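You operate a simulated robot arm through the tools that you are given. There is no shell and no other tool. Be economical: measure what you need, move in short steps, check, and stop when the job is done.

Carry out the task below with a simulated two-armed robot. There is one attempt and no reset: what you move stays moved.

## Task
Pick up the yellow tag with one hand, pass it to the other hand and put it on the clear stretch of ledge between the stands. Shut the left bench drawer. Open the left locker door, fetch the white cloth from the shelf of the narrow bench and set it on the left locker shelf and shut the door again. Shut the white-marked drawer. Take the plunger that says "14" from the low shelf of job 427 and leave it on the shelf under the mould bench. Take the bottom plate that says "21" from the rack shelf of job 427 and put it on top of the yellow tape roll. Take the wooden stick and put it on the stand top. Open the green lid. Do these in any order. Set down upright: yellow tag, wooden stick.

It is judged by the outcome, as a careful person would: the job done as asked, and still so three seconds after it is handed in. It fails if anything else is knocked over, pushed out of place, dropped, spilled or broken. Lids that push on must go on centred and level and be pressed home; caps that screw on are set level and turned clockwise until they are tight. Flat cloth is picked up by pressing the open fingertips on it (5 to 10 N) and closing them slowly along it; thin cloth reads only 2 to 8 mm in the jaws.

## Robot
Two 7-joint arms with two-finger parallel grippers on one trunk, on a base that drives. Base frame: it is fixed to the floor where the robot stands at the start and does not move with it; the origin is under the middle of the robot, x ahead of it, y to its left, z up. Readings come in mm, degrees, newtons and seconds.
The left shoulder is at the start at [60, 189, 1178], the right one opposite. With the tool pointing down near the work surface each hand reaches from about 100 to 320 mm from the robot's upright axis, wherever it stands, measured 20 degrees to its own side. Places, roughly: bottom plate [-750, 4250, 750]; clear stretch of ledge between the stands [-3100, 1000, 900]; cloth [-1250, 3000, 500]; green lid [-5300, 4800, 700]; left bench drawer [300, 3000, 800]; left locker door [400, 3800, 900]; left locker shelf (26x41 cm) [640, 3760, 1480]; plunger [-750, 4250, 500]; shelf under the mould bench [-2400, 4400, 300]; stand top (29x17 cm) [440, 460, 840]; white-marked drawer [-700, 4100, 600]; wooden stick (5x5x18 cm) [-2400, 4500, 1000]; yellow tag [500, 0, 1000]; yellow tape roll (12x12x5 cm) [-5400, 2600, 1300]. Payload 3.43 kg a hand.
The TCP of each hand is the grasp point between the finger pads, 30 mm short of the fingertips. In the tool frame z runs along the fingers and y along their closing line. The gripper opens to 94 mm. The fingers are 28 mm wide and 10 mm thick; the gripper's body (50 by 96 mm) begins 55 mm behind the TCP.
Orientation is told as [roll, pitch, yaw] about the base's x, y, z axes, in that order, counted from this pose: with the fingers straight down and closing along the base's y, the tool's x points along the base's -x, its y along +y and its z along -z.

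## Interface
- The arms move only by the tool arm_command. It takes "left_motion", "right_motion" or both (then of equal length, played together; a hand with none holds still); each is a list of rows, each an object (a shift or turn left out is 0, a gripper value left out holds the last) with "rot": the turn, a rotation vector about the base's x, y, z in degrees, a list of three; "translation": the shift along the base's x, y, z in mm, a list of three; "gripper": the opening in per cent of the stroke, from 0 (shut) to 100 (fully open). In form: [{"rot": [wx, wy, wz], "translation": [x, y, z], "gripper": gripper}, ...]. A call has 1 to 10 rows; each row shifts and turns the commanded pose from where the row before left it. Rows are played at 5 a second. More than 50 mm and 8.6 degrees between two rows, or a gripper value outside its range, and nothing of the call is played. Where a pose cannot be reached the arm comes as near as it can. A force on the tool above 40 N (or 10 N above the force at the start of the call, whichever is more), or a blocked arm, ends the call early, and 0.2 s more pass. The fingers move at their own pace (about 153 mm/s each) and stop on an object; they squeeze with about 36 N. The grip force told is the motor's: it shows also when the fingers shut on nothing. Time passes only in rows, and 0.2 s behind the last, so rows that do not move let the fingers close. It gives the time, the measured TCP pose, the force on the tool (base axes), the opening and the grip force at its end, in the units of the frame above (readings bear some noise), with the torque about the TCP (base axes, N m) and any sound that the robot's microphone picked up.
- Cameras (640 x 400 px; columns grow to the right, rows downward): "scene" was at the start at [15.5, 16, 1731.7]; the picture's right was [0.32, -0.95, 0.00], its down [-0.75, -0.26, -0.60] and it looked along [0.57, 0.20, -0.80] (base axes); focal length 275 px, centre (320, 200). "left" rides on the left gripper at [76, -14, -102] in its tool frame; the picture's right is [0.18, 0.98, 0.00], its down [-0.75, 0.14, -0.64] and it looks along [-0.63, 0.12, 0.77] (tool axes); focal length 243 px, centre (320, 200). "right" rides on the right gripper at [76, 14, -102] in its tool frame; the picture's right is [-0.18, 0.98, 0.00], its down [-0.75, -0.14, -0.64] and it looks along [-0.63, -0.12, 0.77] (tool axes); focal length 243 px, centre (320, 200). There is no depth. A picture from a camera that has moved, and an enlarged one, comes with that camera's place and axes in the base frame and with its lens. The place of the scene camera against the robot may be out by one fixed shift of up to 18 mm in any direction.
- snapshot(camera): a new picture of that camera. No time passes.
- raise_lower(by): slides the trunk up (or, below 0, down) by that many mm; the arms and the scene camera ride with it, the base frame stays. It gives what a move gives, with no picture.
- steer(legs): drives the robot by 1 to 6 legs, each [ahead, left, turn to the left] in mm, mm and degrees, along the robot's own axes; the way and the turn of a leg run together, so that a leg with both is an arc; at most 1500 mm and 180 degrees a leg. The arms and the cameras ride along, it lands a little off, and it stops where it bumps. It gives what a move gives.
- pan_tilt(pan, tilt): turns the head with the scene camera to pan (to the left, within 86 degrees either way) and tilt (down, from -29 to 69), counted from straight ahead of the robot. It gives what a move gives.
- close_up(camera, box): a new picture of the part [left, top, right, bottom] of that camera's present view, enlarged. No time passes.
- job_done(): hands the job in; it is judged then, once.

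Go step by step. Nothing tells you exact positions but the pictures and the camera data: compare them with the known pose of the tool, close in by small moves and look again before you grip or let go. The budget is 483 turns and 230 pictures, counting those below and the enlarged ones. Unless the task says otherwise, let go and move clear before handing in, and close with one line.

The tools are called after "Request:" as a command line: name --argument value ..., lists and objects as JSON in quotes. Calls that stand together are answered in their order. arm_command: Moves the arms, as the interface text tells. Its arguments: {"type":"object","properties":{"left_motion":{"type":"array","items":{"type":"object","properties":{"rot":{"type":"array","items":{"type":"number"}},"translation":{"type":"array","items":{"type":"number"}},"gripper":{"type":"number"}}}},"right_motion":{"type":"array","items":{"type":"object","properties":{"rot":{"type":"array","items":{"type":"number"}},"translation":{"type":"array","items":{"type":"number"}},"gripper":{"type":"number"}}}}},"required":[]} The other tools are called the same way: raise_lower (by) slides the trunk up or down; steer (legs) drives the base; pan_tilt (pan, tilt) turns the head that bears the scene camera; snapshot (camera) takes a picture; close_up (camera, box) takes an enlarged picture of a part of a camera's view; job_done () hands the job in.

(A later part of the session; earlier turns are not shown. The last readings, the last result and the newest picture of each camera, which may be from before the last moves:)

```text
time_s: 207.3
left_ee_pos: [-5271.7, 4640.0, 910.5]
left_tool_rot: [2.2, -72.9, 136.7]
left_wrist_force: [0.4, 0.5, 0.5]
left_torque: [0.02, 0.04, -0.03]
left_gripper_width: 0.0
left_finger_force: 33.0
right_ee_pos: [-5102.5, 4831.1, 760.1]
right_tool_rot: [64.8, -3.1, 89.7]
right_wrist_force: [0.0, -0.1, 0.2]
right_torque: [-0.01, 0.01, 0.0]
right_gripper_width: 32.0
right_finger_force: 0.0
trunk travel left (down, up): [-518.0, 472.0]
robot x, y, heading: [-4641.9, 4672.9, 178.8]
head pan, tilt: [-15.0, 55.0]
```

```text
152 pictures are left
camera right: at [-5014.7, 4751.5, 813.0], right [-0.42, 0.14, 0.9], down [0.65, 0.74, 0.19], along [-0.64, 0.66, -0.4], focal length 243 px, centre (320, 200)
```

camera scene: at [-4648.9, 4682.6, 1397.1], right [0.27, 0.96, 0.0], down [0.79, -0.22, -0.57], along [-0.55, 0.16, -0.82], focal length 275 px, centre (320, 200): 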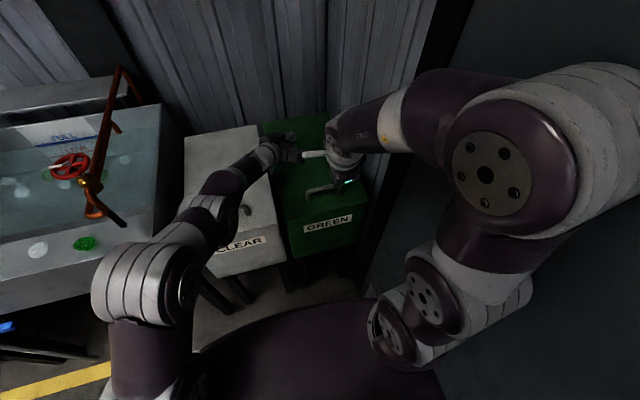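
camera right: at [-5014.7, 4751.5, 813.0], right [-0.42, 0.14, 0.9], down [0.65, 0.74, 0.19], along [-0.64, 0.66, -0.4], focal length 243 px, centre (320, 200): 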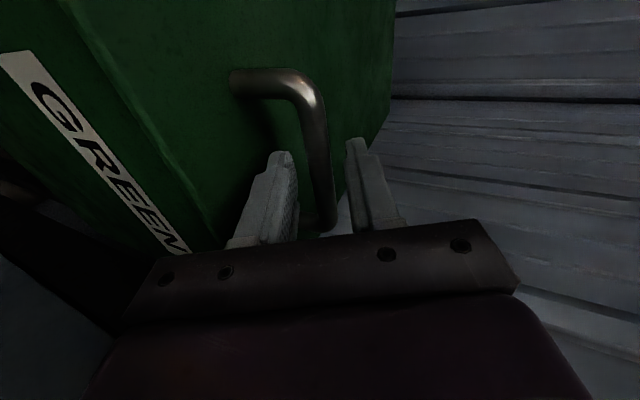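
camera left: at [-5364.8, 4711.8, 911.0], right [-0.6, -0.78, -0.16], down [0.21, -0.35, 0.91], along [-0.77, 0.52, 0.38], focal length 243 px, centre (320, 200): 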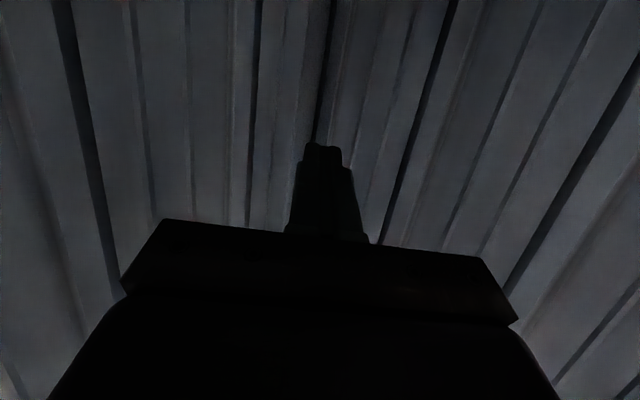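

Hooked again. Now the same lift sequence to about 35°.

Request:
arm_command --right_motion '[{"gripper": 20}, {"translation": [-4, 0, 21.2], "rot": [0, -3, 0]}, {"translation": [-5, 0, 21], "rot": [0, -3, 0]}, {"translation": [-6.2, 0, 20.7], "rot": [0, -3, 0]}, {"translation": [-7.2, 0, 20.4], "rot": [0, -3, 0]}, {"translation": [-8.3, 0, 20], "rot": [0, -3, 0]}, {"translation": [-9.3, 0, 19.5], "rot": [0, -3, 0]}, {"translation": [-10.3, 0, 19], "rot": [0, -3, 0]}, {"translation": [-11.3, 0, 18.4], "rot": [0, -3, 0]}]'

Request:
steer --legs '[[20, 0, 0]]'

Request:
raise_lower --by 30

Request:
steer --legs '[[20, 0, 0]]'

Request:
raise_lower --by 24

Request:
arm_command --right_motion '[{"rot": [0, -3, 0]}, {"rot": [0, -3, 0]}]'

Request:
snapshot --camera "scene"

```text
time_s: 209.3
left_ee_pos: [-5272.4, 4640.1, 912.2]
left_tool_rot: [2.5, -72.7, 136.6]
left_wrist_force: [0.2, 0.3, 0.0]
left_torque: [-0.02, -0.01, -0.01]
left_gripper_width: 0.1
left_finger_force: 33.4
right_ee_pos: [-5157.4, 4834.6, 910.5]
right_tool_rot: [42.0, -3.5, 90.4]
right_wrist_force: [1.0, -0.5, -1.3]
right_torque: [-0.05, -0.04, -0.02]
right_gripper_width: 19.7
right_finger_force: 0.7
right hand out of reach, approached as far as the arm can: row 9
trunk travel left (down, up): [-518.0, 472.0]
robot x, y, heading: [-4643.5, 4672.1, 179.1]
head pan, tilt: [-15.0, 55.0]
```

```text
time_s: 210.1
left_ee_pos: [-5293.4, 4639.9, 911.4]
left_tool_rot: [2.4, -72.9, 136.8]
left_wrist_force: [-0.5, -0.1, -0.6]
left_torque: [0.01, 0.01, -0.03]
left_gripper_width: 0.0
left_finger_force: 33.3
right_ee_pos: [-5177.5, 4835.0, 910.9]
right_tool_rot: [42.3, -3.7, 90.3]
right_wrist_force: [7.2, 0.3, 3.1]
right_torque: [0.03, -0.13, -0.12]
right_gripper_width: 19.9
right_finger_force: 1.1
trunk travel left (down, up): [-518.0, 472.0]
robot x, y, heading: [-4661.6, 4673.5, 179.2]
head pan, tilt: [-15.0, 55.0]
```

```text
time_s: 210.8
left_ee_pos: [-5292.8, 4640.7, 941.1]
left_tool_rot: [2.3, -72.8, 136.7]
left_wrist_force: [-0.2, -0.3, 0.6]
left_torque: [0.0, -0.01, -0.02]
left_gripper_width: 0.1
left_finger_force: 33.3
right_ee_pos: [-5176.6, 4836.2, 941.5]
right_tool_rot: [42.3, -3.6, 90.4]
right_wrist_force: [1.1, 0.3, -0.7]
right_torque: [-0.03, -0.02, -0.04]
right_gripper_width: 19.8
right_finger_force: 0.8
trunk travel left (down, up): [-548.0, 442.0]
robot x, y, heading: [-4662.3, 4672.0, 179.4]
head pan, tilt: [-15.0, 55.0]
```

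```text
time_s: 211.6
left_ee_pos: [-5311.5, 4639.7, 942.0]
left_tool_rot: [2.4, -72.8, 136.7]
left_wrist_force: [-0.2, 0.1, 0.1]
left_torque: [0.0, -0.02, -0.01]
left_gripper_width: 0.3
left_finger_force: 33.1
right_ee_pos: [-5198.5, 4833.8, 941.5]
right_tool_rot: [42.3, -3.5, 90.4]
right_wrist_force: [4.7, 0.2, 1.0]
right_torque: [-0.02, -0.07, -0.05]
right_gripper_width: 19.7
right_finger_force: 0.5
trunk travel left (down, up): [-548.0, 442.0]
robot x, y, heading: [-4683.9, 4670.2, 179.2]
head pan, tilt: [-15.0, 55.0]
```

```text
time_s: 212.3
left_ee_pos: [-5311.0, 4640.5, 965.0]
left_tool_rot: [2.3, -72.7, 136.7]
left_wrist_force: [-0.7, -0.8, 0.0]
left_torque: [-0.01, 0.0, 0.02]
left_gripper_width: 0.0
left_finger_force: 33.1
right_ee_pos: [-5199.2, 4835.2, 966.3]
right_tool_rot: [42.2, -3.6, 90.4]
right_wrist_force: [1.4, 0.7, -1.0]
right_torque: [0.01, -0.03, -0.04]
right_gripper_width: 19.5
right_finger_force: 0.8
trunk travel left (down, up): [-572.0, 418.0]
robot x, y, heading: [-4685.7, 4671.1, 179.2]
head pan, tilt: [-15.0, 55.0]
```

```text
time_s: 212.9
left_ee_pos: [-5311.8, 4640.3, 965.1]
left_tool_rot: [2.4, -72.8, 136.6]
left_wrist_force: [0.8, -0.5, 0.0]
left_torque: [-0.01, 0.01, -0.01]
left_gripper_width: 0.2
left_finger_force: 33.0
right_ee_pos: [-5200.1, 4839.4, 968.4]
right_tool_rot: [40.2, -4.3, 89.6]
right_wrist_force: [0.0, 0.2, -1.5]
right_torque: [-0.01, 0.01, 0.0]
right_gripper_width: 19.4
right_finger_force: 0.5
right hand out of reach, approached as far as the arm can: row 2
trunk travel left (down, up): [-572.0, 418.0]
robot x, y, heading: [-4683.6, 4670.4, 179.2]
head pan, tilt: [-15.0, 55.0]
```

```text
151 pictures are left
camera scene: at [-4689.2, 4683.1, 1451.0], right [0.27, 0.96, 0.0], down [0.79, -0.22, -0.57], along [-0.55, 0.16, -0.82], focal length 275 px, centre (320, 200)
```

scene: 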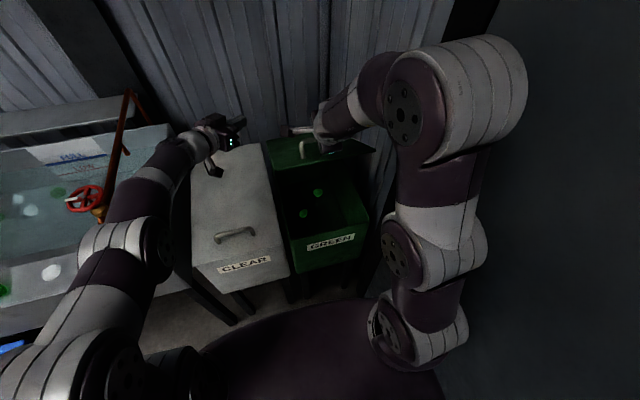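

Request:
steer --legs '[[20, 0, 0]]'

Request:
raise_lower --by 22

Request:
steer --legs '[[22, 0, 0]]'

Request:
raise_lower --by 20

Request:
arm_command --left_motion '[{"translation": [20, 0, -25]}, {"translation": [20, 0, -25]}, {"translation": [20, 0, -25]}, {"translation": [20, 0, -25]}, {"translation": [20, 0, -20]}, {"translation": [10, 0, -10]}]'

Request:
snapshot --camera "scene"

Request:
snapshot --camera "left"

```text
time_s: 213.7
left_ee_pos: [-5332.9, 4641.0, 966.5]
left_tool_rot: [2.6, -72.8, 136.6]
left_wrist_force: [0.4, 0.3, -0.3]
left_torque: [0.0, 0.03, 0.01]
left_gripper_width: 0.1
left_finger_force: 33.3
right_ee_pos: [-5218.7, 4840.4, 967.9]
right_tool_rot: [40.3, -4.4, 89.7]
right_wrist_force: [0.1, 0.4, -0.1]
right_torque: [0.04, 0.04, 0.02]
right_gripper_width: 19.5
right_finger_force: 0.4
trunk travel left (down, up): [-572.0, 418.0]
robot x, y, heading: [-4704.9, 4672.8, 179.0]
head pan, tilt: [-15.0, 55.0]
```

```text
time_s: 214.4
left_ee_pos: [-5331.6, 4639.9, 986.5]
left_tool_rot: [2.4, -72.9, 136.7]
left_wrist_force: [-0.6, 0.4, -0.6]
left_torque: [-0.02, -0.03, 0.02]
left_gripper_width: 0.1
left_finger_force: 32.6
right_ee_pos: [-5218.8, 4840.7, 989.8]
right_tool_rot: [40.1, -4.4, 89.8]
right_wrist_force: [1.7, -0.4, -0.7]
right_torque: [-0.03, -0.03, 0.02]
right_gripper_width: 19.5
right_finger_force: 0.1
trunk travel left (down, up): [-594.0, 396.0]
robot x, y, heading: [-4704.5, 4671.1, 179.1]
head pan, tilt: [-15.0, 55.0]
```

```text
time_s: 215.2
left_ee_pos: [-5352.8, 4641.6, 988.3]
left_tool_rot: [2.5, -72.9, 136.7]
left_wrist_force: [0.4, 0.3, 0.2]
left_torque: [-0.02, 0.01, 0.02]
left_gripper_width: 0.0
left_finger_force: 32.6
right_ee_pos: [-5241.2, 4839.9, 989.2]
right_tool_rot: [40.4, -4.5, 89.7]
right_wrist_force: [0.2, 0.1, -0.2]
right_torque: [-0.01, 0.0, 0.0]
right_gripper_width: 19.2
right_finger_force: 0.9
trunk travel left (down, up): [-594.0, 396.0]
robot x, y, heading: [-4728.6, 4670.7, 179.4]
head pan, tilt: [-15.0, 55.0]
```

```text
time_s: 215.8
left_ee_pos: [-5353.6, 4641.9, 1007.1]
left_tool_rot: [2.4, -72.8, 136.8]
left_wrist_force: [0.1, 0.0, -0.3]
left_torque: [-0.01, 0.01, -0.02]
left_gripper_width: 0.0
left_finger_force: 32.8
right_ee_pos: [-5239.6, 4839.7, 1009.1]
right_tool_rot: [40.2, -4.5, 89.7]
right_wrist_force: [1.0, 0.3, 0.2]
right_torque: [-0.03, -0.02, -0.01]
right_gripper_width: 19.6
right_finger_force: 0.8
trunk travel left (down, up): [-614.0, 376.0]
robot x, y, heading: [-4725.7, 4672.2, 179.1]
head pan, tilt: [-15.0, 55.0]
```

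```text
time_s: 217.2
left_ee_pos: [-5243.4, 4640.9, 878.2]
left_tool_rot: [2.6, -72.9, 136.6]
left_wrist_force: [-0.3, 1.1, 0.4]
left_torque: [-0.02, 0.02, -0.02]
left_gripper_width: 0.0
left_finger_force: 33.2
right_ee_pos: [-5241.2, 4839.7, 1008.2]
right_tool_rot: [40.3, -4.4, 89.8]
right_wrist_force: [1.7, -0.8, -0.5]
right_torque: [0.04, 0.0, -0.04]
right_gripper_width: 19.7
right_finger_force: 0.6
trunk travel left (down, up): [-614.0, 376.0]
robot x, y, heading: [-4726.2, 4673.6, 179.3]
head pan, tilt: [-15.0, 55.0]
```

```text
150 pictures are left
camera scene: at [-4730.8, 4683.9, 1493.0], right [0.27, 0.96, 0.0], down [0.79, -0.22, -0.57], along [-0.55, 0.16, -0.82], focal length 275 px, centre (320, 200)
```

scene: 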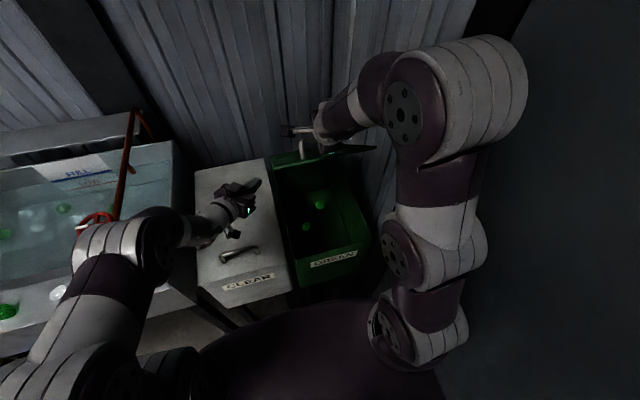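

```text
149 pictures are left
camera left: at [-5142.3, 4572.2, 834.3], right [-0.61, -0.78, -0.16], down [0.21, -0.35, 0.91], along [-0.77, 0.52, 0.38], focal length 243 px, centre (320, 200)
```

left: 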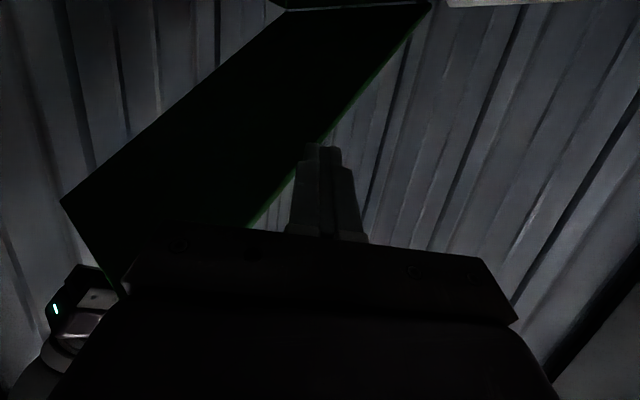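

The left camera sees the lid's underside. I'll move the left hand in under it and bring it into contact.

Request:
arm_command --left_motion '[{"translation": [0, 35, 0]}, {"translation": [0, 35, 0]}, {"translation": [0, 35, 0]}, {"translation": [0, 35, 0]}, {"translation": [-18, 2, 8]}, {"translation": [-18, 2, 8]}]'

Request:
snapshot --camera "scene"

Request:
snapshot --camera "left"

```text
time_s: 218.7
left_ee_pos: [-5271.1, 4785.1, 882.6]
left_tool_rot: [1.9, -71.5, 136.6]
left_wrist_force: [28.2, -0.5, -15.6]
left_torque: [0.7, 2.07, 1.1]
left_gripper_width: 0.0
left_finger_force: 32.6
right_ee_pos: [-5247.0, 4839.4, 1016.8]
right_tool_rot: [41.4, -4.1, 89.5]
right_wrist_force: [-22.7, -1.6, 12.7]
right_torque: [-0.58, 0.28, -1.06]
right_gripper_width: 14.2
right_finger_force: 45.0
trunk travel left (down, up): [-614.0, 376.0]
robot x, y, heading: [-4722.9, 4671.5, 179.3]
head pan, tilt: [-15.0, 55.0]
stopped in row 6 (left hand): the force on the tool passed its limit at 47 N (the readings are from after the stop); the commanded pose is now the measured one
```

```text
148 pictures are left
camera scene: at [-4730.4, 4683.3, 1493.0], right [0.27, 0.96, 0.0], down [0.79, -0.22, -0.57], along [-0.55, 0.16, -0.82], focal length 275 px, centre (320, 200)
```

scene: 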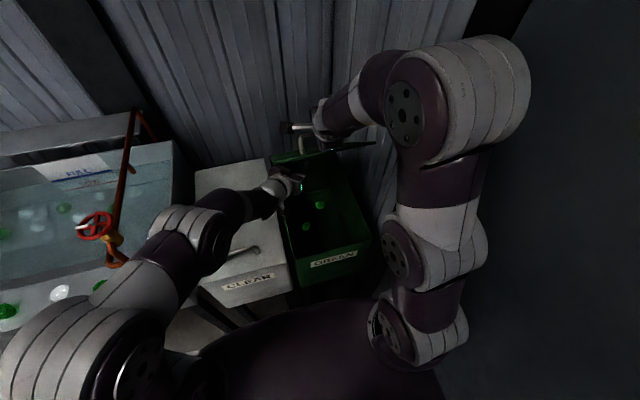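

```text
147 pictures are left
camera left: at [-5170.2, 4715.0, 841.4], right [-0.61, -0.78, -0.16], down [0.19, -0.34, 0.92], along [-0.77, 0.53, 0.35], focal length 243 px, centre (320, 200)
```

left: 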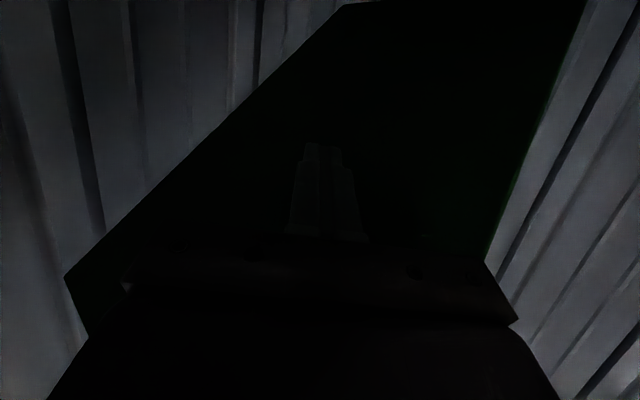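

The left hand supports the lid. Now I'll open and withdraw the right hand along its axis.

Request:
arm_command --right_motion '[{"gripper": 36}, {}, {"translation": [9, 0, 11]}, {"translation": [13, 0, 15]}, {"translation": [16, 0, 18]}, {"translation": [16, 0, 18]}, {"translation": [20, 0, 10]}, {"translation": [30, 0, 0]}]'

Request:
snapshot --camera "scene"

```text
time_s: 220.5
left_ee_pos: [-5273.9, 4785.8, 886.5]
left_tool_rot: [2.3, -72.1, 136.5]
left_wrist_force: [-0.1, -0.2, 0.3]
left_torque: [-0.01, 0.04, 0.02]
left_gripper_width: 0.0
left_finger_force: 33.1
right_ee_pos: [-5137.3, 4841.1, 1086.2]
right_tool_rot: [40.9, -4.2, 89.7]
right_wrist_force: [0.3, 0.1, -0.6]
right_torque: [-0.04, 0.02, -0.01]
right_gripper_width: 34.1
right_finger_force: 0.1
trunk travel left (down, up): [-614.0, 376.0]
robot x, y, heading: [-4725.1, 4675.1, 179.2]
head pan, tilt: [-15.0, 55.0]
```

```text
146 pictures are left
camera scene: at [-4729.4, 4684.0, 1493.0], right [0.27, 0.96, 0.0], down [0.79, -0.22, -0.57], along [-0.55, 0.16, -0.82], focal length 275 px, centre (320, 200)
```

scene: 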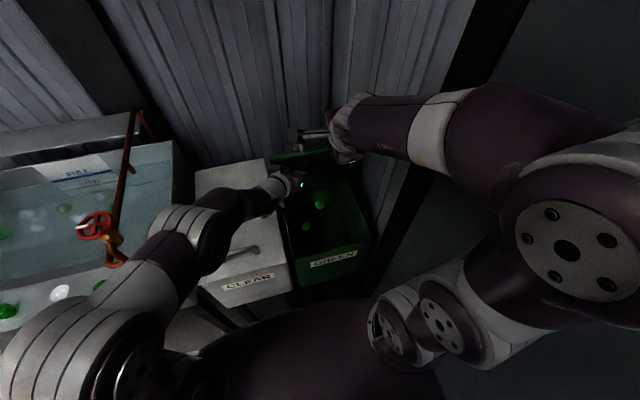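

Request:
arm_command --left_motion '[{"translation": [-16, 0, 8]}, {"translation": [-16, 0, 8]}, {"translation": [-16, 0, 8]}, {"translation": [-16, 0, 8]}, {"translation": [-16, 0, 8]}, {"translation": [-16, 0, 8]}, {"translation": [-16, 0, 8]}, {"translation": [-16, 0, 8]}]'

Request:
snapshot --camera "scene"

```text
time_s: 222.3
left_ee_pos: [-5403.1, 4784.8, 952.0]
left_tool_rot: [2.1, -72.1, 136.9]
left_wrist_force: [0.6, 0.1, -0.5]
left_torque: [-0.04, -0.02, 0.03]
left_gripper_width: 0.1
left_finger_force: 33.2
right_ee_pos: [-5140.1, 4839.9, 1085.9]
right_tool_rot: [40.8, -4.4, 89.7]
right_wrist_force: [-0.3, -0.4, 0.0]
right_torque: [0.03, 0.0, 0.0]
right_gripper_width: 33.8
right_finger_force: 0.0
trunk travel left (down, up): [-614.0, 376.0]
robot x, y, heading: [-4727.2, 4674.9, 179.2]
head pan, tilt: [-15.0, 55.0]
```

```text
145 pictures are left
camera scene: at [-4731.2, 4683.8, 1493.0], right [0.27, 0.96, 0.0], down [0.79, -0.22, -0.57], along [-0.55, 0.16, -0.82], focal length 275 px, centre (320, 200)
```

scene: 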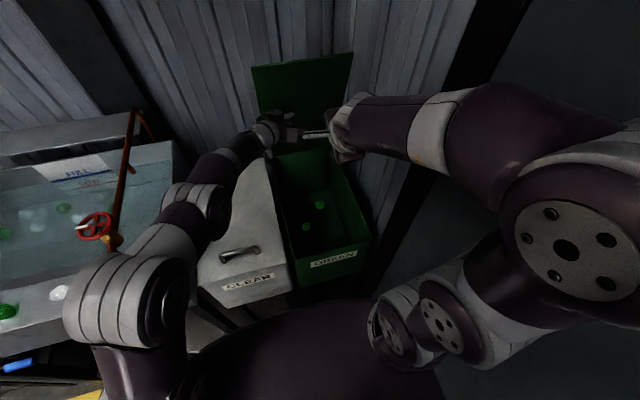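

The lid is well up. I'll keep pushing it past vertical.

Request:
arm_command --left_motion '[{"translation": [-16, 0, 2]}, {"translation": [-16, 0, 2]}, {"translation": [-16, 0, 0]}, {"translation": [-14, 0, 0]}, {"translation": [-12, 0, 0]}, {"translation": [-10, 0, 0]}]'

Request:
snapshot --camera "scene"

Request:
snapshot --camera "left"

```text
time_s: 223.7
left_ee_pos: [-5487.1, 4785.2, 955.1]
left_tool_rot: [2.2, -72.0, 136.7]
left_wrist_force: [-0.4, -0.2, 0.2]
left_torque: [0.04, -0.03, -0.02]
left_gripper_width: 0.0
left_finger_force: 32.9
right_ee_pos: [-5140.8, 4840.6, 1085.4]
right_tool_rot: [40.9, -4.3, 89.6]
right_wrist_force: [-0.3, -0.2, -0.4]
right_torque: [0.01, 0.02, 0.0]
right_gripper_width: 34.0
right_finger_force: 0.0
trunk travel left (down, up): [-614.0, 376.0]
robot x, y, heading: [-4726.1, 4672.0, 179.1]
head pan, tilt: [-15.0, 55.0]
```

```text
144 pictures are left
camera scene: at [-4731.2, 4683.8, 1493.0], right [0.27, 0.96, 0.0], down [0.79, -0.22, -0.57], along [-0.55, 0.16, -0.82], focal length 275 px, centre (320, 200)
```

scene: 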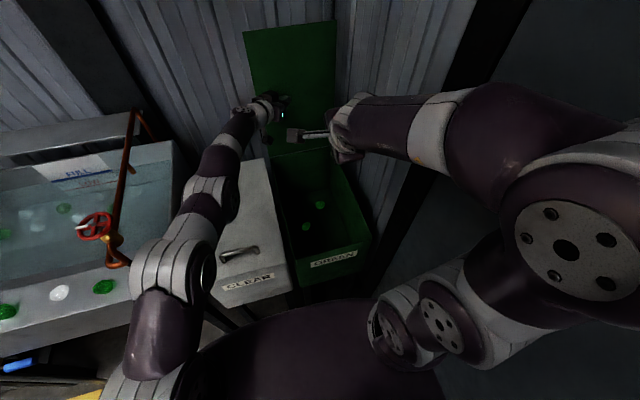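

```text
143 pictures are left
camera left: at [-5385.5, 4716.1, 913.6], right [-0.61, -0.78, -0.16], down [0.2, -0.35, 0.92], along [-0.77, 0.52, 0.37], focal length 243 px, centre (320, 200)
```

left: 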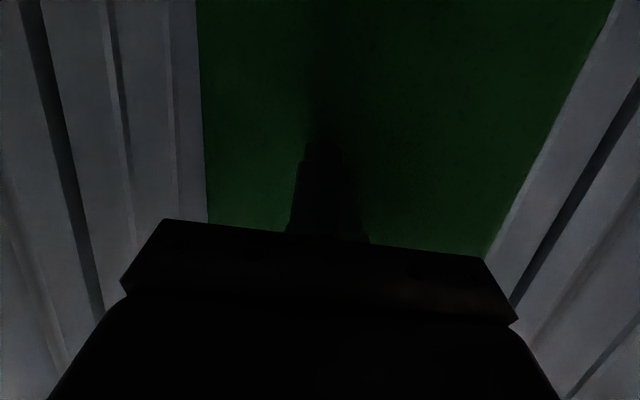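

Request:
arm_command --left_motion '[{"translation": [-10, 0, 0]}, {"translation": [-10, 0, 0]}, {"translation": [-10, 0, 0]}, {"translation": [-10, 0, 0]}, {}]'

Request:
arm_command --left_motion '[{"translation": [6, 0, 0]}, {"translation": [6, 0, 0]}, {}, {}, {}]'

Request:
snapshot --camera "left"

Request:
snapshot --camera "scene"

```text
time_s: 224.9
left_ee_pos: [-5503.6, 4783.3, 954.3]
left_tool_rot: [2.3, -72.1, 136.7]
left_wrist_force: [0.4, -0.2, 0.2]
left_torque: [0.01, 0.01, -0.01]
left_gripper_width: 0.0
left_finger_force: 33.0
left hand out of reach, approached as far as the arm can: row 2, 3, 4
right_ee_pos: [-5140.6, 4840.7, 1086.4]
right_tool_rot: [41.0, -4.4, 89.6]
right_wrist_force: [-0.5, 0.0, 0.1]
right_torque: [0.03, -0.01, -0.01]
right_gripper_width: 33.7
right_finger_force: 0.1
trunk travel left (down, up): [-614.0, 376.0]
robot x, y, heading: [-4726.4, 4669.3, 179.3]
head pan, tilt: [-15.0, 55.0]
```

```text
time_s: 226.1
left_ee_pos: [-5491.7, 4783.4, 954.4]
left_tool_rot: [2.3, -71.9, 136.7]
left_wrist_force: [-0.3, -0.4, -0.5]
left_torque: [0.02, -0.01, -0.01]
left_gripper_width: 0.0
left_finger_force: 33.1
right_ee_pos: [-5141.1, 4839.9, 1086.1]
right_tool_rot: [40.8, -4.3, 89.6]
right_wrist_force: [0.0, 0.6, -0.6]
right_torque: [0.01, 0.0, -0.03]
right_gripper_width: 33.6
right_finger_force: 0.0
trunk travel left (down, up): [-614.0, 376.0]
robot x, y, heading: [-4725.6, 4673.0, 179.1]
head pan, tilt: [-15.0, 55.0]
```

```text
142 pictures are left
camera left: at [-5390.3, 4714.1, 912.7], right [-0.61, -0.78, -0.16], down [0.2, -0.35, 0.92], along [-0.77, 0.52, 0.37], focal length 243 px, centre (320, 200)
```

left: 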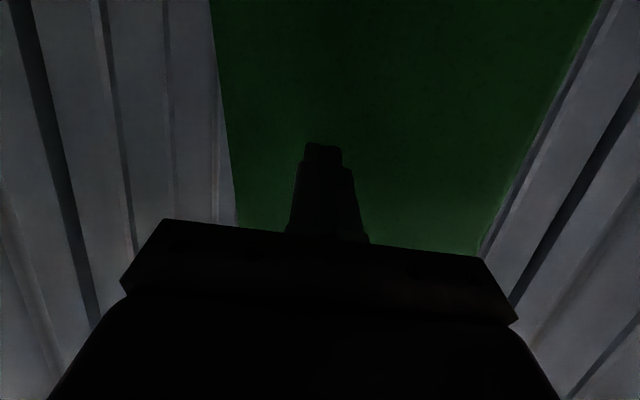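

```text
141 pictures are left
camera scene: at [-4730.9, 4683.8, 1493.0], right [0.27, 0.96, 0.0], down [0.79, -0.22, -0.57], along [-0.55, 0.16, -0.82], focal length 275 px, centre (320, 200)
```

scene: 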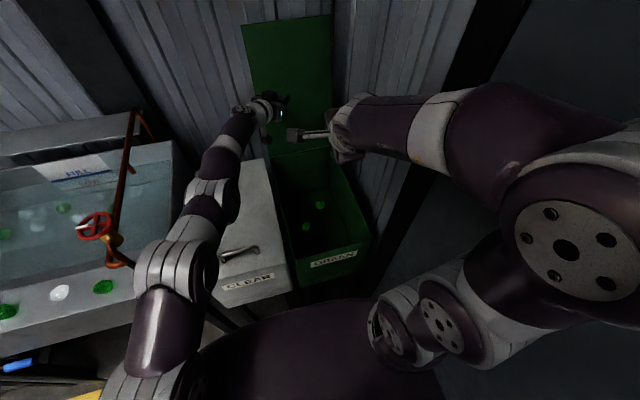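

The lid seems to have stayed back when I eased off. I'll withdraw further and check.

Request:
arm_command --left_motion '[{"translation": [15, 0, 0]}, {"translation": [20, 0, 0]}, {"translation": [25, 0, 0]}, {"translation": [30, -10, 0]}, {"translation": [30, -20, 0]}, {}, {}]'

Request:
snapshot --camera "scene"

```text
time_s: 227.7
left_ee_pos: [-5370.5, 4753.9, 953.9]
left_tool_rot: [2.2, -72.1, 136.7]
left_wrist_force: [0.5, -0.5, -0.1]
left_torque: [-0.01, -0.02, 0.0]
left_gripper_width: 0.0
left_finger_force: 32.8
right_ee_pos: [-5139.9, 4839.6, 1086.2]
right_tool_rot: [41.0, -4.2, 89.6]
right_wrist_force: [-0.3, 0.7, -0.3]
right_torque: [-0.01, 0.01, -0.05]
right_gripper_width: 33.6
right_finger_force: 0.0
trunk travel left (down, up): [-614.0, 376.0]
robot x, y, heading: [-4724.0, 4669.4, 179.3]
head pan, tilt: [-15.0, 55.0]
```

```text
140 pictures are left
camera scene: at [-4730.3, 4683.5, 1493.0], right [0.27, 0.96, 0.0], down [0.79, -0.22, -0.57], along [-0.55, 0.16, -0.82], focal length 275 px, centre (320, 200)
```

scene: 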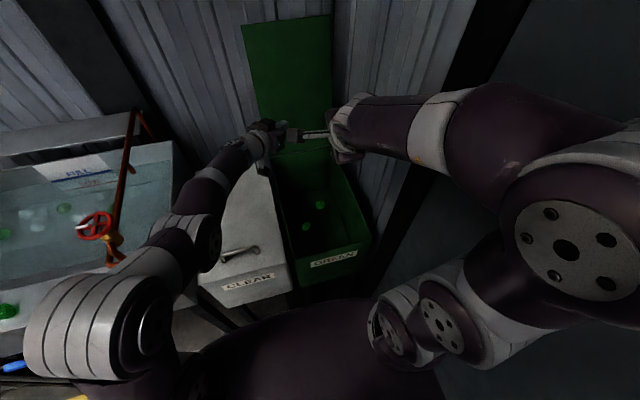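

The green lid stays open. I'll back away and bring the arms to a compact travel pose.

Request:
arm_command --left_motion '[{"translation": [20, -25, 20], "rot": [0, 0, 4.3]}, {"translation": [20, -30, 20], "rot": [0, 0, 4.3]}, {"translation": [20, -30, 20], "rot": [0, 0, 4.3]}, {"translation": [20, -20, 20], "rot": [0, 0, 4.3]}, {"translation": [20, -20, 20], "rot": [0, 0, 4.3]}, {"translation": [20, -20, 20], "rot": [0, 0, 4.3]}, {"translation": [20, 0, 0], "rot": [0, 0, 4.3]}, {"translation": [20, 0, 0], "rot": [0, 0, 4.3]}, {"translation": [20, 0, 0], "rot": [0, 0, 4.3]}, {"translation": [20, 0, 0], "rot": [0, 0, 4.3]}]' --right_motion '[{}, {}, {}, {}, {}, {}, {}, {}, {}, {}]'

Request:
steer --legs '[[-220, 0, 0]]'

Request:
raise_lower --by 150

Request:
arm_command --left_motion '[{"rot": [0, -8, 0], "translation": [15, 0, 0]}, {"rot": [0, -8, 0], "translation": [15, 0, 0]}, {"rot": [0, -8, 0], "translation": [15, 0, 0]}, {"rot": [0, -8, 0], "translation": [15, 0, 0]}, {"rot": [0, -8, 0], "translation": [15, 0, 0]}, {"rot": [0, -8, 0], "translation": [10, 0, 0]}, {"rot": [0, -8, 0], "translation": [10, 0, 0]}, {"rot": [0, -8, 0]}, {"rot": [0, -8, 0]}, {}]' --right_motion '[{"rot": [0, -8, 0], "translation": [-10, 0, 0]}, {"rot": [0, -8, 0], "translation": [-10, 0, 0]}, {"rot": [0, -8, 0], "translation": [-10, 0, 0]}, {"rot": [0, -8, 0], "translation": [-10, 0, 0]}, {"rot": [0, -8, 0]}, {"rot": [0, 0, 8.5]}, {"rot": [0, 0, 8.5]}, {"rot": [0, 0, 8.5]}, {"rot": [0, 0, 8.5]}, {"rot": [0, 0, 8.5]}]'

Request:
snapshot --camera "scene"

```text
time_s: 229.9
left_ee_pos: [-5325.2, 4562.0, 985.8]
left_tool_rot: [-3.5, -63.5, 172.9]
left_wrist_force: [-0.3, 0.8, -1.1]
left_torque: [-0.02, -0.04, 0.03]
left_gripper_width: 0.0
left_finger_force: 33.1
left hand out of reach, approached as far as the arm can: row 4, 5, 6, 7, 8, 9, 10
right_ee_pos: [-5140.1, 4840.8, 1085.9]
right_tool_rot: [41.0, -4.3, 89.6]
right_wrist_force: [0.6, 0.2, -0.6]
right_torque: [-0.02, 0.0, 0.01]
right_gripper_width: 33.9
right_finger_force: 0.1
trunk travel left (down, up): [-614.0, 376.0]
robot x, y, heading: [-4729.0, 4670.8, 179.2]
head pan, tilt: [-15.0, 55.0]
```

```text
time_s: 231.6
left_ee_pos: [-5106.5, 4556.2, 985.9]
left_tool_rot: [-3.5, -63.5, 172.9]
left_wrist_force: [1.2, -0.5, 0.2]
left_torque: [-0.01, -0.02, -0.03]
left_gripper_width: 0.0
left_finger_force: 33.4
right_ee_pos: [-4921.0, 4836.5, 1086.7]
right_tool_rot: [41.0, -4.2, 89.7]
right_wrist_force: [0.3, -0.5, 0.4]
right_torque: [0.01, 0.02, -0.01]
right_gripper_width: 33.6
right_finger_force: 0.1
trunk travel left (down, up): [-614.0, 376.0]
robot x, y, heading: [-4509.3, 4668.6, 179.1]
head pan, tilt: [-15.0, 55.0]
```

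```text
time_s: 233.4
left_ee_pos: [-5105.4, 4557.7, 1134.8]
left_tool_rot: [-3.5, -63.4, 172.8]
left_wrist_force: [0.3, 0.7, 0.2]
left_torque: [-0.01, -0.02, -0.01]
left_gripper_width: 0.1
left_finger_force: 32.7
right_ee_pos: [-4921.9, 4835.3, 1235.9]
right_tool_rot: [40.9, -4.3, 89.9]
right_wrist_force: [-0.5, 0.6, -0.4]
right_torque: [-0.02, -0.01, -0.01]
right_gripper_width: 34.0
right_finger_force: 0.0
trunk travel left (down, up): [-764.0, 226.0]
robot x, y, heading: [-4509.2, 4672.3, 179.4]
head pan, tilt: [-15.0, 55.0]
```

```text
time_s: 235.6
left_ee_pos: [-5007.3, 4569.1, 1114.5]
left_tool_rot: [-12.5, -0.2, 176.9]
left_wrist_force: [-0.6, -0.2, -0.6]
left_torque: [-0.02, -0.03, 0.02]
left_gripper_width: 0.0
left_finger_force: 33.5
left hand out of reach, approached as far as the arm can: row 3, 4, 9
right_ee_pos: [-4914.6, 4800.4, 1108.2]
right_tool_rot: [8.3, -11.7, 125.5]
right_wrist_force: [0.5, 0.8, 0.5]
right_torque: [-0.03, 0.04, 0.02]
right_gripper_width: 33.7
right_finger_force: 0.0
right hand out of reach, approached as far as the arm can: row 2, 3, 4, 5, 6, 7, 8, 9, 10
trunk travel left (down, up): [-764.0, 226.0]
robot x, y, heading: [-4507.8, 4669.7, 179.5]
head pan, tilt: [-15.0, 55.0]
```

```text
139 pictures are left
camera scene: at [-4511.7, 4681.4, 1643.0], right [0.27, 0.96, 0.0], down [0.79, -0.22, -0.57], along [-0.55, 0.15, -0.82], focal length 275 px, centre (320, 200)
```

scene: 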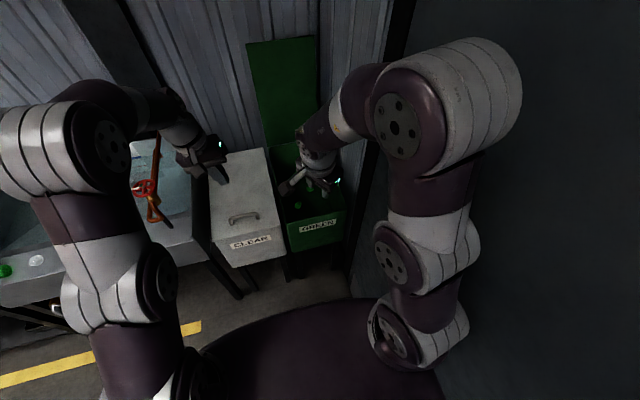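

Request:
arm_command --left_motion '[{"translation": [20, -13, 5], "rot": [-1.25, 0, 0]}, {"translation": [20, -13, 5], "rot": [-1.25, 0, 0]}, {"translation": [20, -13, 5], "rot": [-1.25, 0, 0]}, {"translation": [20, -13, 5], "rot": [-1.25, 0, 0]}, {"translation": [20, -13, 5], "rot": [-1.25, 0, 0]}, {"translation": [20, -13, 5], "rot": [-1.25, 0, 0]}, {"translation": [20, -13, 5], "rot": [-1.25, 0, 0]}, {"translation": [20, -13, 0], "rot": [-1.25, 0, 0]}, {"translation": [20, -13, 0], "rot": [-1.25, 0, 0]}, {"translation": [20, -13, 0], "rot": [-1.25, 0, 3]}]' --right_motion '[{"translation": [10, 9, 5], "rot": [-1.2, -3.4, 0]}, {"translation": [10, 9, 5], "rot": [-1.2, -3.4, 0]}, {"translation": [10, 9, 5], "rot": [-1.2, -3.4, 0]}, {"translation": [10, 9, 5], "rot": [-1.2, -3.4, 0]}, {"translation": [10, 9, 5], "rot": [0, 0, 8.5]}, {"translation": [10, 9, 5], "rot": [0, 0, 8.5]}, {"translation": [10, 9, 5], "rot": [0, 0, 8.5]}, {"translation": [10, 9, 0], "rot": [0, 0, 8.5]}, {"translation": [10, 9, 0], "rot": [0, 0, 8.5]}, {"translation": [10, 9, 0], "rot": [0, 0, 8.5]}]'

```text
time_s: 237.8
left_ee_pos: [-4806.4, 4439.0, 1148.7]
left_tool_rot: [0.1, 1.4, -179.9]
left_wrist_force: [0.2, -0.4, -0.6]
left_torque: [-0.03, 0.04, -0.05]
left_gripper_width: 0.1
left_finger_force: 33.4
right_ee_pos: [-4844.3, 4824.1, 1045.8]
right_tool_rot: [7.0, -15.8, 163.0]
right_wrist_force: [0.4, 0.1, 0.4]
right_torque: [0.03, 0.0, -0.03]
right_gripper_width: 33.5
right_finger_force: 0.0
right hand out of reach, approached as far as the arm can: row 1, 2, 3, 4, 5, 6, 7, 8, 9, 10
trunk travel left (down, up): [-764.0, 226.0]
robot x, y, heading: [-4507.0, 4666.8, 179.1]
head pan, tilt: [-15.0, 55.0]
```

Request:
arm_command --right_motion '[{"translation": [10, -7, -28]}, {"translation": [10, -7, -28]}, {"translation": [10, -7, -28]}, {"translation": [10, -7, -28]}, {"translation": [10, -7, -28]}, {}]'

```text
time_s: 239.2
left_ee_pos: [-4806.4, 4439.7, 1148.5]
left_tool_rot: [0.0, 1.5, -179.9]
left_wrist_force: [0.4, -0.7, 0.2]
left_torque: [0.03, 0.02, 0.03]
left_gripper_width: 0.0
left_finger_force: 32.7
right_ee_pos: [-4801.8, 4792.6, 919.5]
right_tool_rot: [7.0, -15.7, 163.1]
right_wrist_force: [0.6, -0.6, -0.2]
right_torque: [-0.01, 0.01, 0.0]
right_gripper_width: 33.9
right_finger_force: 0.1
right hand out of reach, approached as far as the arm can: row 3
trunk travel left (down, up): [-764.0, 226.0]
robot x, y, heading: [-4505.8, 4671.3, 179.4]
head pan, tilt: [-15.0, 55.0]
```

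Request:
arm_command --right_motion '[{"translation": [0, 12, 25], "rot": [0.3, -2.1, 2]}, {"translation": [0, 12, 25], "rot": [0.3, -2.1, 2]}, {"translation": [0, 12, 25], "rot": [0.3, -2.1, 2]}, {"translation": [0, 12, 25], "rot": [0.3, -2.1, 2]}, {"translation": [0, 12, 25], "rot": [0.3, -2.1, 2]}, {"translation": [0, 12, 25], "rot": [0.3, -2.1, 2]}, {"translation": [0, 12, 25], "rot": [0.3, -2.1, 2]}, {"translation": [0, 12, 25], "rot": [0.3, -2.1, 2]}]'

```text
time_s: 241.0
left_ee_pos: [-4807.8, 4440.0, 1148.4]
left_tool_rot: [0.0, 1.6, -179.8]
left_wrist_force: [-1.4, 0.4, 0.3]
left_torque: [-0.03, -0.02, 0.02]
left_gripper_width: 0.2
left_finger_force: 32.6
right_ee_pos: [-4801.2, 4889.1, 1120.1]
right_tool_rot: [2.1, 0.7, 179.9]
right_wrist_force: [0.7, 0.3, -0.7]
right_torque: [-0.04, -0.01, -0.04]
right_gripper_width: 33.7
right_finger_force: 0.1
trunk travel left (down, up): [-764.0, 226.0]
robot x, y, heading: [-4509.7, 4665.7, 179.2]
head pan, tilt: [-15.0, 55.0]
```

Both arms are compact. Next I'll drive back along the aisle to the job rack at x ≈ -750 and face it.

Request:
steer --legs '[[90, 0, 0], [0, 1150, 0.8], [0, 0, 180], [1500, 0, 0], [1500, 0, 0], [780, 0, 0]]'

Request:
steer --legs '[[0, 0, 90]]'

Request:
pan_tilt --pan 0 --tilt 42

Request:
snapshot --camera "scene"

```text
time_s: 272.7
left_ee_pos: [-580.5, 3937.1, 1148.4]
left_tool_rot: [-0.1, 1.6, 3.5]
left_wrist_force: [0.1, 0.0, -0.2]
left_torque: [0.02, 0.03, 0.01]
left_gripper_width: 0.0
left_finger_force: 33.0
right_ee_pos: [-561.0, 3488.7, 1119.0]
right_tool_rot: [2.1, 0.5, 3.2]
right_wrist_force: [-0.5, -0.4, -0.1]
right_torque: [-0.01, -0.01, 0.01]
right_gripper_width: 33.7
right_finger_force: 0.1
trunk travel left (down, up): [-764.0, 226.0]
robot x, y, heading: [-868.5, 3690.4, 3.1]
head pan, tilt: [-15.0, 55.0]
```

```text
time_s: 276.9
left_ee_pos: [-1112.7, 3976.3, 1149.4]
left_tool_rot: [0.0, 1.5, 93.1]
left_wrist_force: [-0.3, 0.0, 0.4]
left_torque: [0.03, -0.03, -0.02]
left_gripper_width: 0.1
left_finger_force: 32.9
right_ee_pos: [-663.4, 3994.2, 1118.8]
right_tool_rot: [2.2, 0.5, 92.8]
right_wrist_force: [-0.4, 0.5, -0.8]
right_torque: [0.01, -0.04, 0.01]
right_gripper_width: 34.0
right_finger_force: 0.1
trunk travel left (down, up): [-764.0, 226.0]
robot x, y, heading: [-868.0, 3689.6, 92.4]
head pan, tilt: [-15.0, 55.0]
```

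```text
time_s: 277.7
left_ee_pos: [-1112.7, 3975.7, 1149.4]
left_tool_rot: [0.1, 1.5, 93.1]
left_wrist_force: [0.8, -0.3, -1.0]
left_torque: [0.02, -0.01, -0.02]
left_gripper_width: 0.0
left_finger_force: 32.9
right_ee_pos: [-664.2, 3992.8, 1118.8]
right_tool_rot: [2.1, 0.4, 92.8]
right_wrist_force: [0.6, -0.5, 0.2]
right_torque: [0.02, -0.02, 0.0]
right_gripper_width: 33.8
right_finger_force: 0.1
trunk travel left (down, up): [-764.0, 226.0]
robot x, y, heading: [-869.0, 3689.0, 92.6]
head pan, tilt: [0.0, 42.0]
```

```text
138 pictures are left
camera scene: at [-862.2, 3704.5, 1660.7], right [1.0, 0.04, 0.0], down [0.03, -0.67, -0.74], along [-0.03, 0.74, -0.67], focal length 275 px, centre (320, 200)
```

scene: 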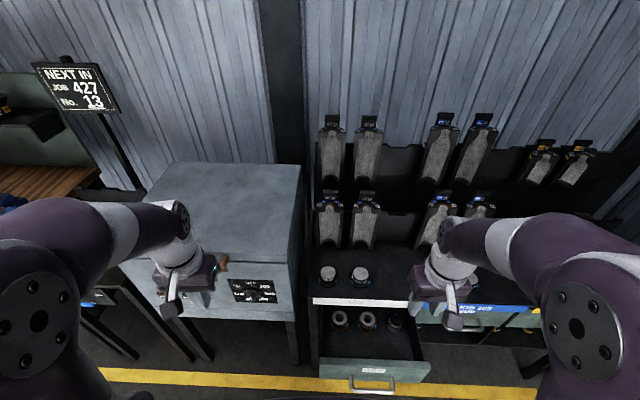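

Request:
close_up --camera "scene" --box '[290, 230, 450, 400]'

```text
2.35 times, centred on (370, 315) of scene
camera zoom: at [-862.2, 3704.5, 1660.7], right [1.0, 0.04, 0.0], down [0.03, -0.67, -0.74], along [-0.03, 0.74, -0.67], focal length 646 px, centre (202, -71)
```

zoom: 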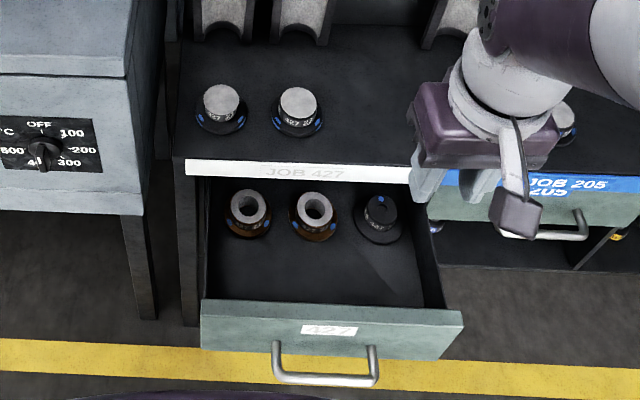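

The white-marked 427 drawer is pulled out about 160 mm, its front at y ≈ 4024 with its centre at x ≈ -692. I'll pitch the right hand forward, lower the trunk and push the front shut with a closed fist.

Request:
arm_command --right_motion '[{"rot": [8, 0, 0], "translation": [-5, -14, 0], "gripper": 0}, {"rot": [8, 0, 0], "translation": [-5, -14, 0]}, {"rot": [8, 0, 0], "translation": [-5, -14, 0]}, {"rot": [8, 0, 0], "translation": [-5, -14, 0]}, {"rot": [8, 0, 0], "translation": [-5, -14, 0]}, {"rot": [8, 0, 0], "translation": [-3, 0, 0]}]'

Request:
raise_lower --by -470

Request:
snapshot --camera "scene"

```text
time_s: 279.1
left_ee_pos: [-1113.4, 3976.5, 1148.7]
left_tool_rot: [0.0, 1.5, 93.1]
left_wrist_force: [0.0, -0.1, 0.1]
left_torque: [0.0, -0.02, -0.01]
left_gripper_width: 0.0
left_finger_force: 32.9
right_ee_pos: [-696.8, 4019.2, 1099.6]
right_tool_rot: [5.9, -31.3, 93.4]
right_wrist_force: [-0.7, 0.8, -0.5]
right_torque: [-0.01, -0.02, -0.03]
right_gripper_width: 0.0
right_finger_force: 33.3
right hand out of reach, approached as far as the arm can: row 2, 3, 4, 5, 6
trunk travel left (down, up): [-764.0, 226.0]
robot x, y, heading: [-865.3, 3691.2, 92.2]
head pan, tilt: [0.0, 42.0]
```

```text
refused: -470 is not a number from -400 to 400
```

```text
136 pictures are left
camera scene: at [-862.2, 3705.1, 1660.8], right [1.0, 0.04, 0.0], down [0.03, -0.67, -0.74], along [-0.03, 0.74, -0.67], focal length 275 px, centre (320, 200)
```

scene: 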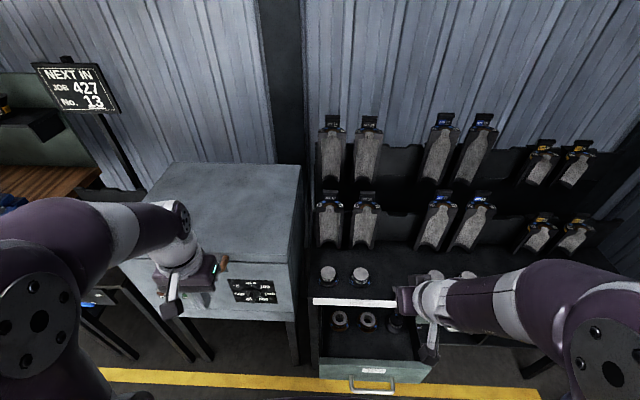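

Request:
steer --legs '[[-130, 0, -2]]'

Request:
arm_command --left_motion '[{"translation": [0, -15, 20]}, {"translation": [0, -15, 20]}, {"translation": [0, -15, 20]}, {"translation": [0, -15, 20]}]'

Request:
raise_lower --by -400

Request:
raise_lower --by -70

Request:
snapshot --camera "right"

```text
time_s: 280.4
left_ee_pos: [-1099.0, 3855.4, 1149.1]
left_tool_rot: [0.0, 1.6, 90.9]
left_wrist_force: [0.1, -0.1, 0.1]
left_torque: [-0.01, -0.02, -0.03]
left_gripper_width: 0.0
left_finger_force: 32.8
right_ee_pos: [-680.7, 3882.6, 1099.9]
right_tool_rot: [6.0, -31.3, 91.3]
right_wrist_force: [0.2, 0.2, -0.5]
right_torque: [0.0, -0.01, 0.0]
right_gripper_width: 0.0
right_finger_force: 32.9
trunk travel left (down, up): [-764.0, 226.0]
robot x, y, heading: [-863.1, 3554.2, 90.3]
head pan, tilt: [0.0, 42.0]
```

```text
time_s: 281.4
left_ee_pos: [-1098.4, 3834.2, 1175.0]
left_tool_rot: [0.0, 1.5, 91.1]
left_wrist_force: [-0.3, -0.7, -0.8]
left_torque: [0.0, 0.0, 0.02]
left_gripper_width: 0.1
left_finger_force: 32.7
left hand out of reach, approached as far as the arm can: row 2, 3, 4
right_ee_pos: [-680.5, 3883.1, 1098.8]
right_tool_rot: [6.0, -31.3, 91.2]
right_wrist_force: [0.1, 0.1, 0.5]
right_torque: [0.01, -0.01, 0.01]
right_gripper_width: 0.0
right_finger_force: 32.8
trunk travel left (down, up): [-764.0, 226.0]
robot x, y, heading: [-862.8, 3557.2, 90.3]
head pan, tilt: [0.0, 42.0]
```

```text
time_s: 285.2
left_ee_pos: [-1099.5, 3835.0, 775.4]
left_tool_rot: [0.0, 1.5, 91.0]
left_wrist_force: [-0.6, -0.6, -0.9]
left_torque: [-0.03, -0.03, 0.01]
left_gripper_width: 0.0
left_finger_force: 33.2
right_ee_pos: [-681.9, 3882.6, 699.8]
right_tool_rot: [6.0, -31.3, 91.3]
right_wrist_force: [-0.7, 0.0, 0.7]
right_torque: [0.01, 0.0, 0.0]
right_gripper_width: 0.0
right_finger_force: 33.4
trunk travel left (down, up): [-364.0, 626.0]
robot x, y, heading: [-861.4, 3559.4, 90.3]
head pan, tilt: [0.0, 42.0]
```

```text
time_s: 286.3
left_ee_pos: [-1098.5, 3835.1, 705.6]
left_tool_rot: [0.0, 1.3, 91.1]
left_wrist_force: [0.1, 0.1, -0.3]
left_torque: [-0.02, 0.0, -0.04]
left_gripper_width: 0.0
left_finger_force: 33.2
right_ee_pos: [-680.6, 3882.4, 629.9]
right_tool_rot: [6.1, -31.2, 91.3]
right_wrist_force: [0.3, -0.3, -0.2]
right_torque: [0.02, -0.01, 0.0]
right_gripper_width: 0.0
right_finger_force: 32.9
trunk travel left (down, up): [-294.0, 696.0]
robot x, y, heading: [-865.3, 3557.7, 90.5]
head pan, tilt: [0.0, 42.0]
```

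```text
135 pictures are left
camera right: at [-681.2, 3762.9, 679.0], right [-0.98, 0.08, 0.18], down [0.2, 0.32, 0.92], along [0.02, 0.94, -0.33], focal length 243 px, centre (320, 200)
```

right: 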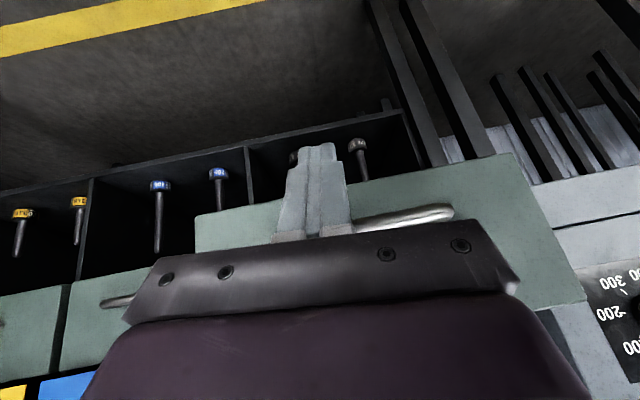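

I can now see the low shelf below with plungers standing on their caps. The drawer's centre is x ≈ -716 with its handle at z ≈ 631. I'll shift to centre, drive forward 130 mm, and finish pushing with the arm.

Request:
arm_command --right_motion '[{"translation": [-18, 0, 0]}, {"translation": [-18, 0, 0]}]'

Request:
steer --legs '[[130, 0, 0]]'

Request:
arm_command --right_motion '[{"translation": [0, 16, 0]}, {"translation": [0, 16, 0]}, {"translation": [0, 16, 0]}, {"translation": [0, 16, 0]}, {"translation": [0, 16, 0]}, {"translation": [0, 16, 0]}]'

Request:
snapshot --camera "scene"

```text
time_s: 286.9
left_ee_pos: [-1098.1, 3834.8, 704.8]
left_tool_rot: [0.0, 1.5, 91.0]
left_wrist_force: [-0.7, 0.5, 0.2]
left_torque: [0.01, 0.0, -0.03]
left_gripper_width: 0.1
left_finger_force: 32.9
right_ee_pos: [-717.5, 3880.5, 628.9]
right_tool_rot: [5.9, -31.3, 91.5]
right_wrist_force: [0.0, -0.5, -1.0]
right_torque: [0.01, 0.0, 0.0]
right_gripper_width: 0.0
right_finger_force: 33.6
trunk travel left (down, up): [-294.0, 696.0]
robot x, y, heading: [-866.3, 3557.9, 90.3]
head pan, tilt: [0.0, 42.0]
```

```text
time_s: 288.2
left_ee_pos: [-1097.8, 3965.4, 704.7]
left_tool_rot: [0.0, 1.6, 90.9]
left_wrist_force: [0.1, -0.3, -0.1]
left_torque: [-0.04, -0.01, 0.0]
left_gripper_width: 0.2
left_finger_force: 32.5
right_ee_pos: [-716.6, 4013.6, 629.7]
right_tool_rot: [6.1, -31.3, 91.1]
right_wrist_force: [-0.2, 0.4, -0.2]
right_torque: [0.0, 0.0, -0.06]
right_gripper_width: 0.0
right_finger_force: 33.4
trunk travel left (down, up): [-294.0, 696.0]
robot x, y, heading: [-860.9, 3688.7, 90.0]
head pan, tilt: [0.0, 42.0]
```

```text
time_s: 289.6
left_ee_pos: [-1098.2, 3966.5, 704.3]
left_tool_rot: [0.0, 1.5, 90.9]
left_wrist_force: [0.2, 0.0, -0.3]
left_torque: [0.04, 0.01, -0.01]
left_gripper_width: 0.0
left_finger_force: 32.7
right_ee_pos: [-716.7, 4108.0, 628.1]
right_tool_rot: [6.0, -31.4, 91.1]
right_wrist_force: [0.2, -0.3, -0.6]
right_torque: [0.01, -0.03, -0.01]
right_gripper_width: 0.1
right_finger_force: 33.3
trunk travel left (down, up): [-294.0, 696.0]
robot x, y, heading: [-865.0, 3688.8, 90.0]
head pan, tilt: [0.0, 42.0]
```

```text
134 pictures are left
camera scene: at [-858.9, 3705.3, 1190.8], right [1.0, 0.0, 0.0], down [0.0, -0.67, -0.74], along [0.0, 0.74, -0.67], focal length 275 px, centre (320, 200)
```

scene: 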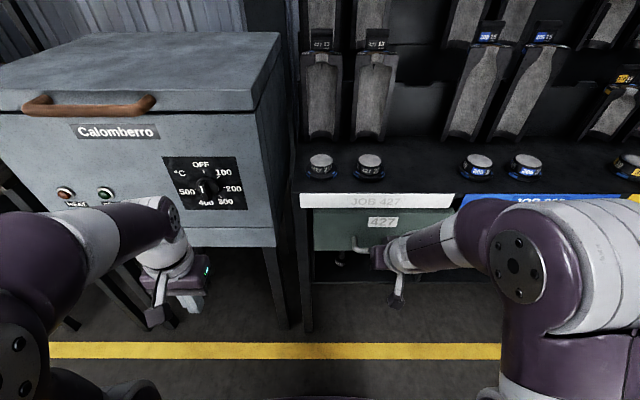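

Request:
arm_command --right_motion '[{"translation": [0, 10, 0]}, {"translation": [0, 10, 0]}, {"translation": [0, 10, 0]}, {"translation": [0, 10, 0]}]'

Request:
close_up --camera "scene" --box '[270, 130, 530, 300]'

```text
time_s: 290.6
left_ee_pos: [-1099.0, 3965.3, 704.7]
left_tool_rot: [0.0, 1.5, 90.8]
left_wrist_force: [-0.4, 0.6, -0.2]
left_torque: [0.01, 0.01, 0.01]
left_gripper_width: 0.0
left_finger_force: 32.8
right_ee_pos: [-716.2, 4141.5, 624.7]
right_tool_rot: [6.1, -30.3, 91.0]
right_wrist_force: [-0.3, -5.8, -5.6]
right_torque: [-0.01, 0.1, -0.1]
right_gripper_width: 0.0
right_finger_force: 33.0
trunk travel left (down, up): [-294.0, 696.0]
robot x, y, heading: [-861.5, 3691.2, 90.0]
head pan, tilt: [0.0, 42.0]
stopped in row 4 (right hand): the force on the tool passed its limit at 49 N (the readings are from after the stop); the commanded pose is now the measured one
```

```text
2.35 times, centred on (400, 215) of scene
camera zoom: at [-858.7, 3705.0, 1190.7], right [1.0, 0.0, 0.0], down [0.0, -0.67, -0.74], along [0.0, 0.74, -0.67], focal length 646 px, centre (132, 165)
```

zoom: 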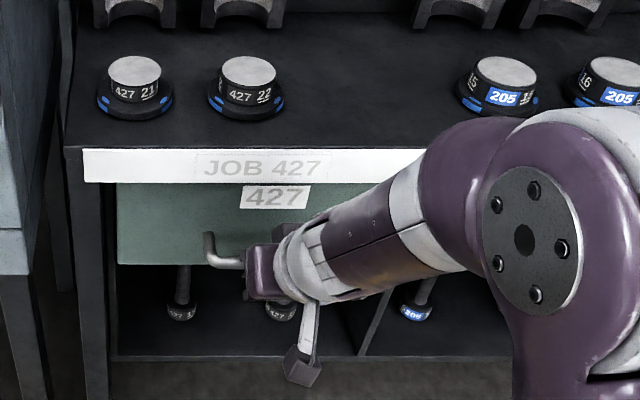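

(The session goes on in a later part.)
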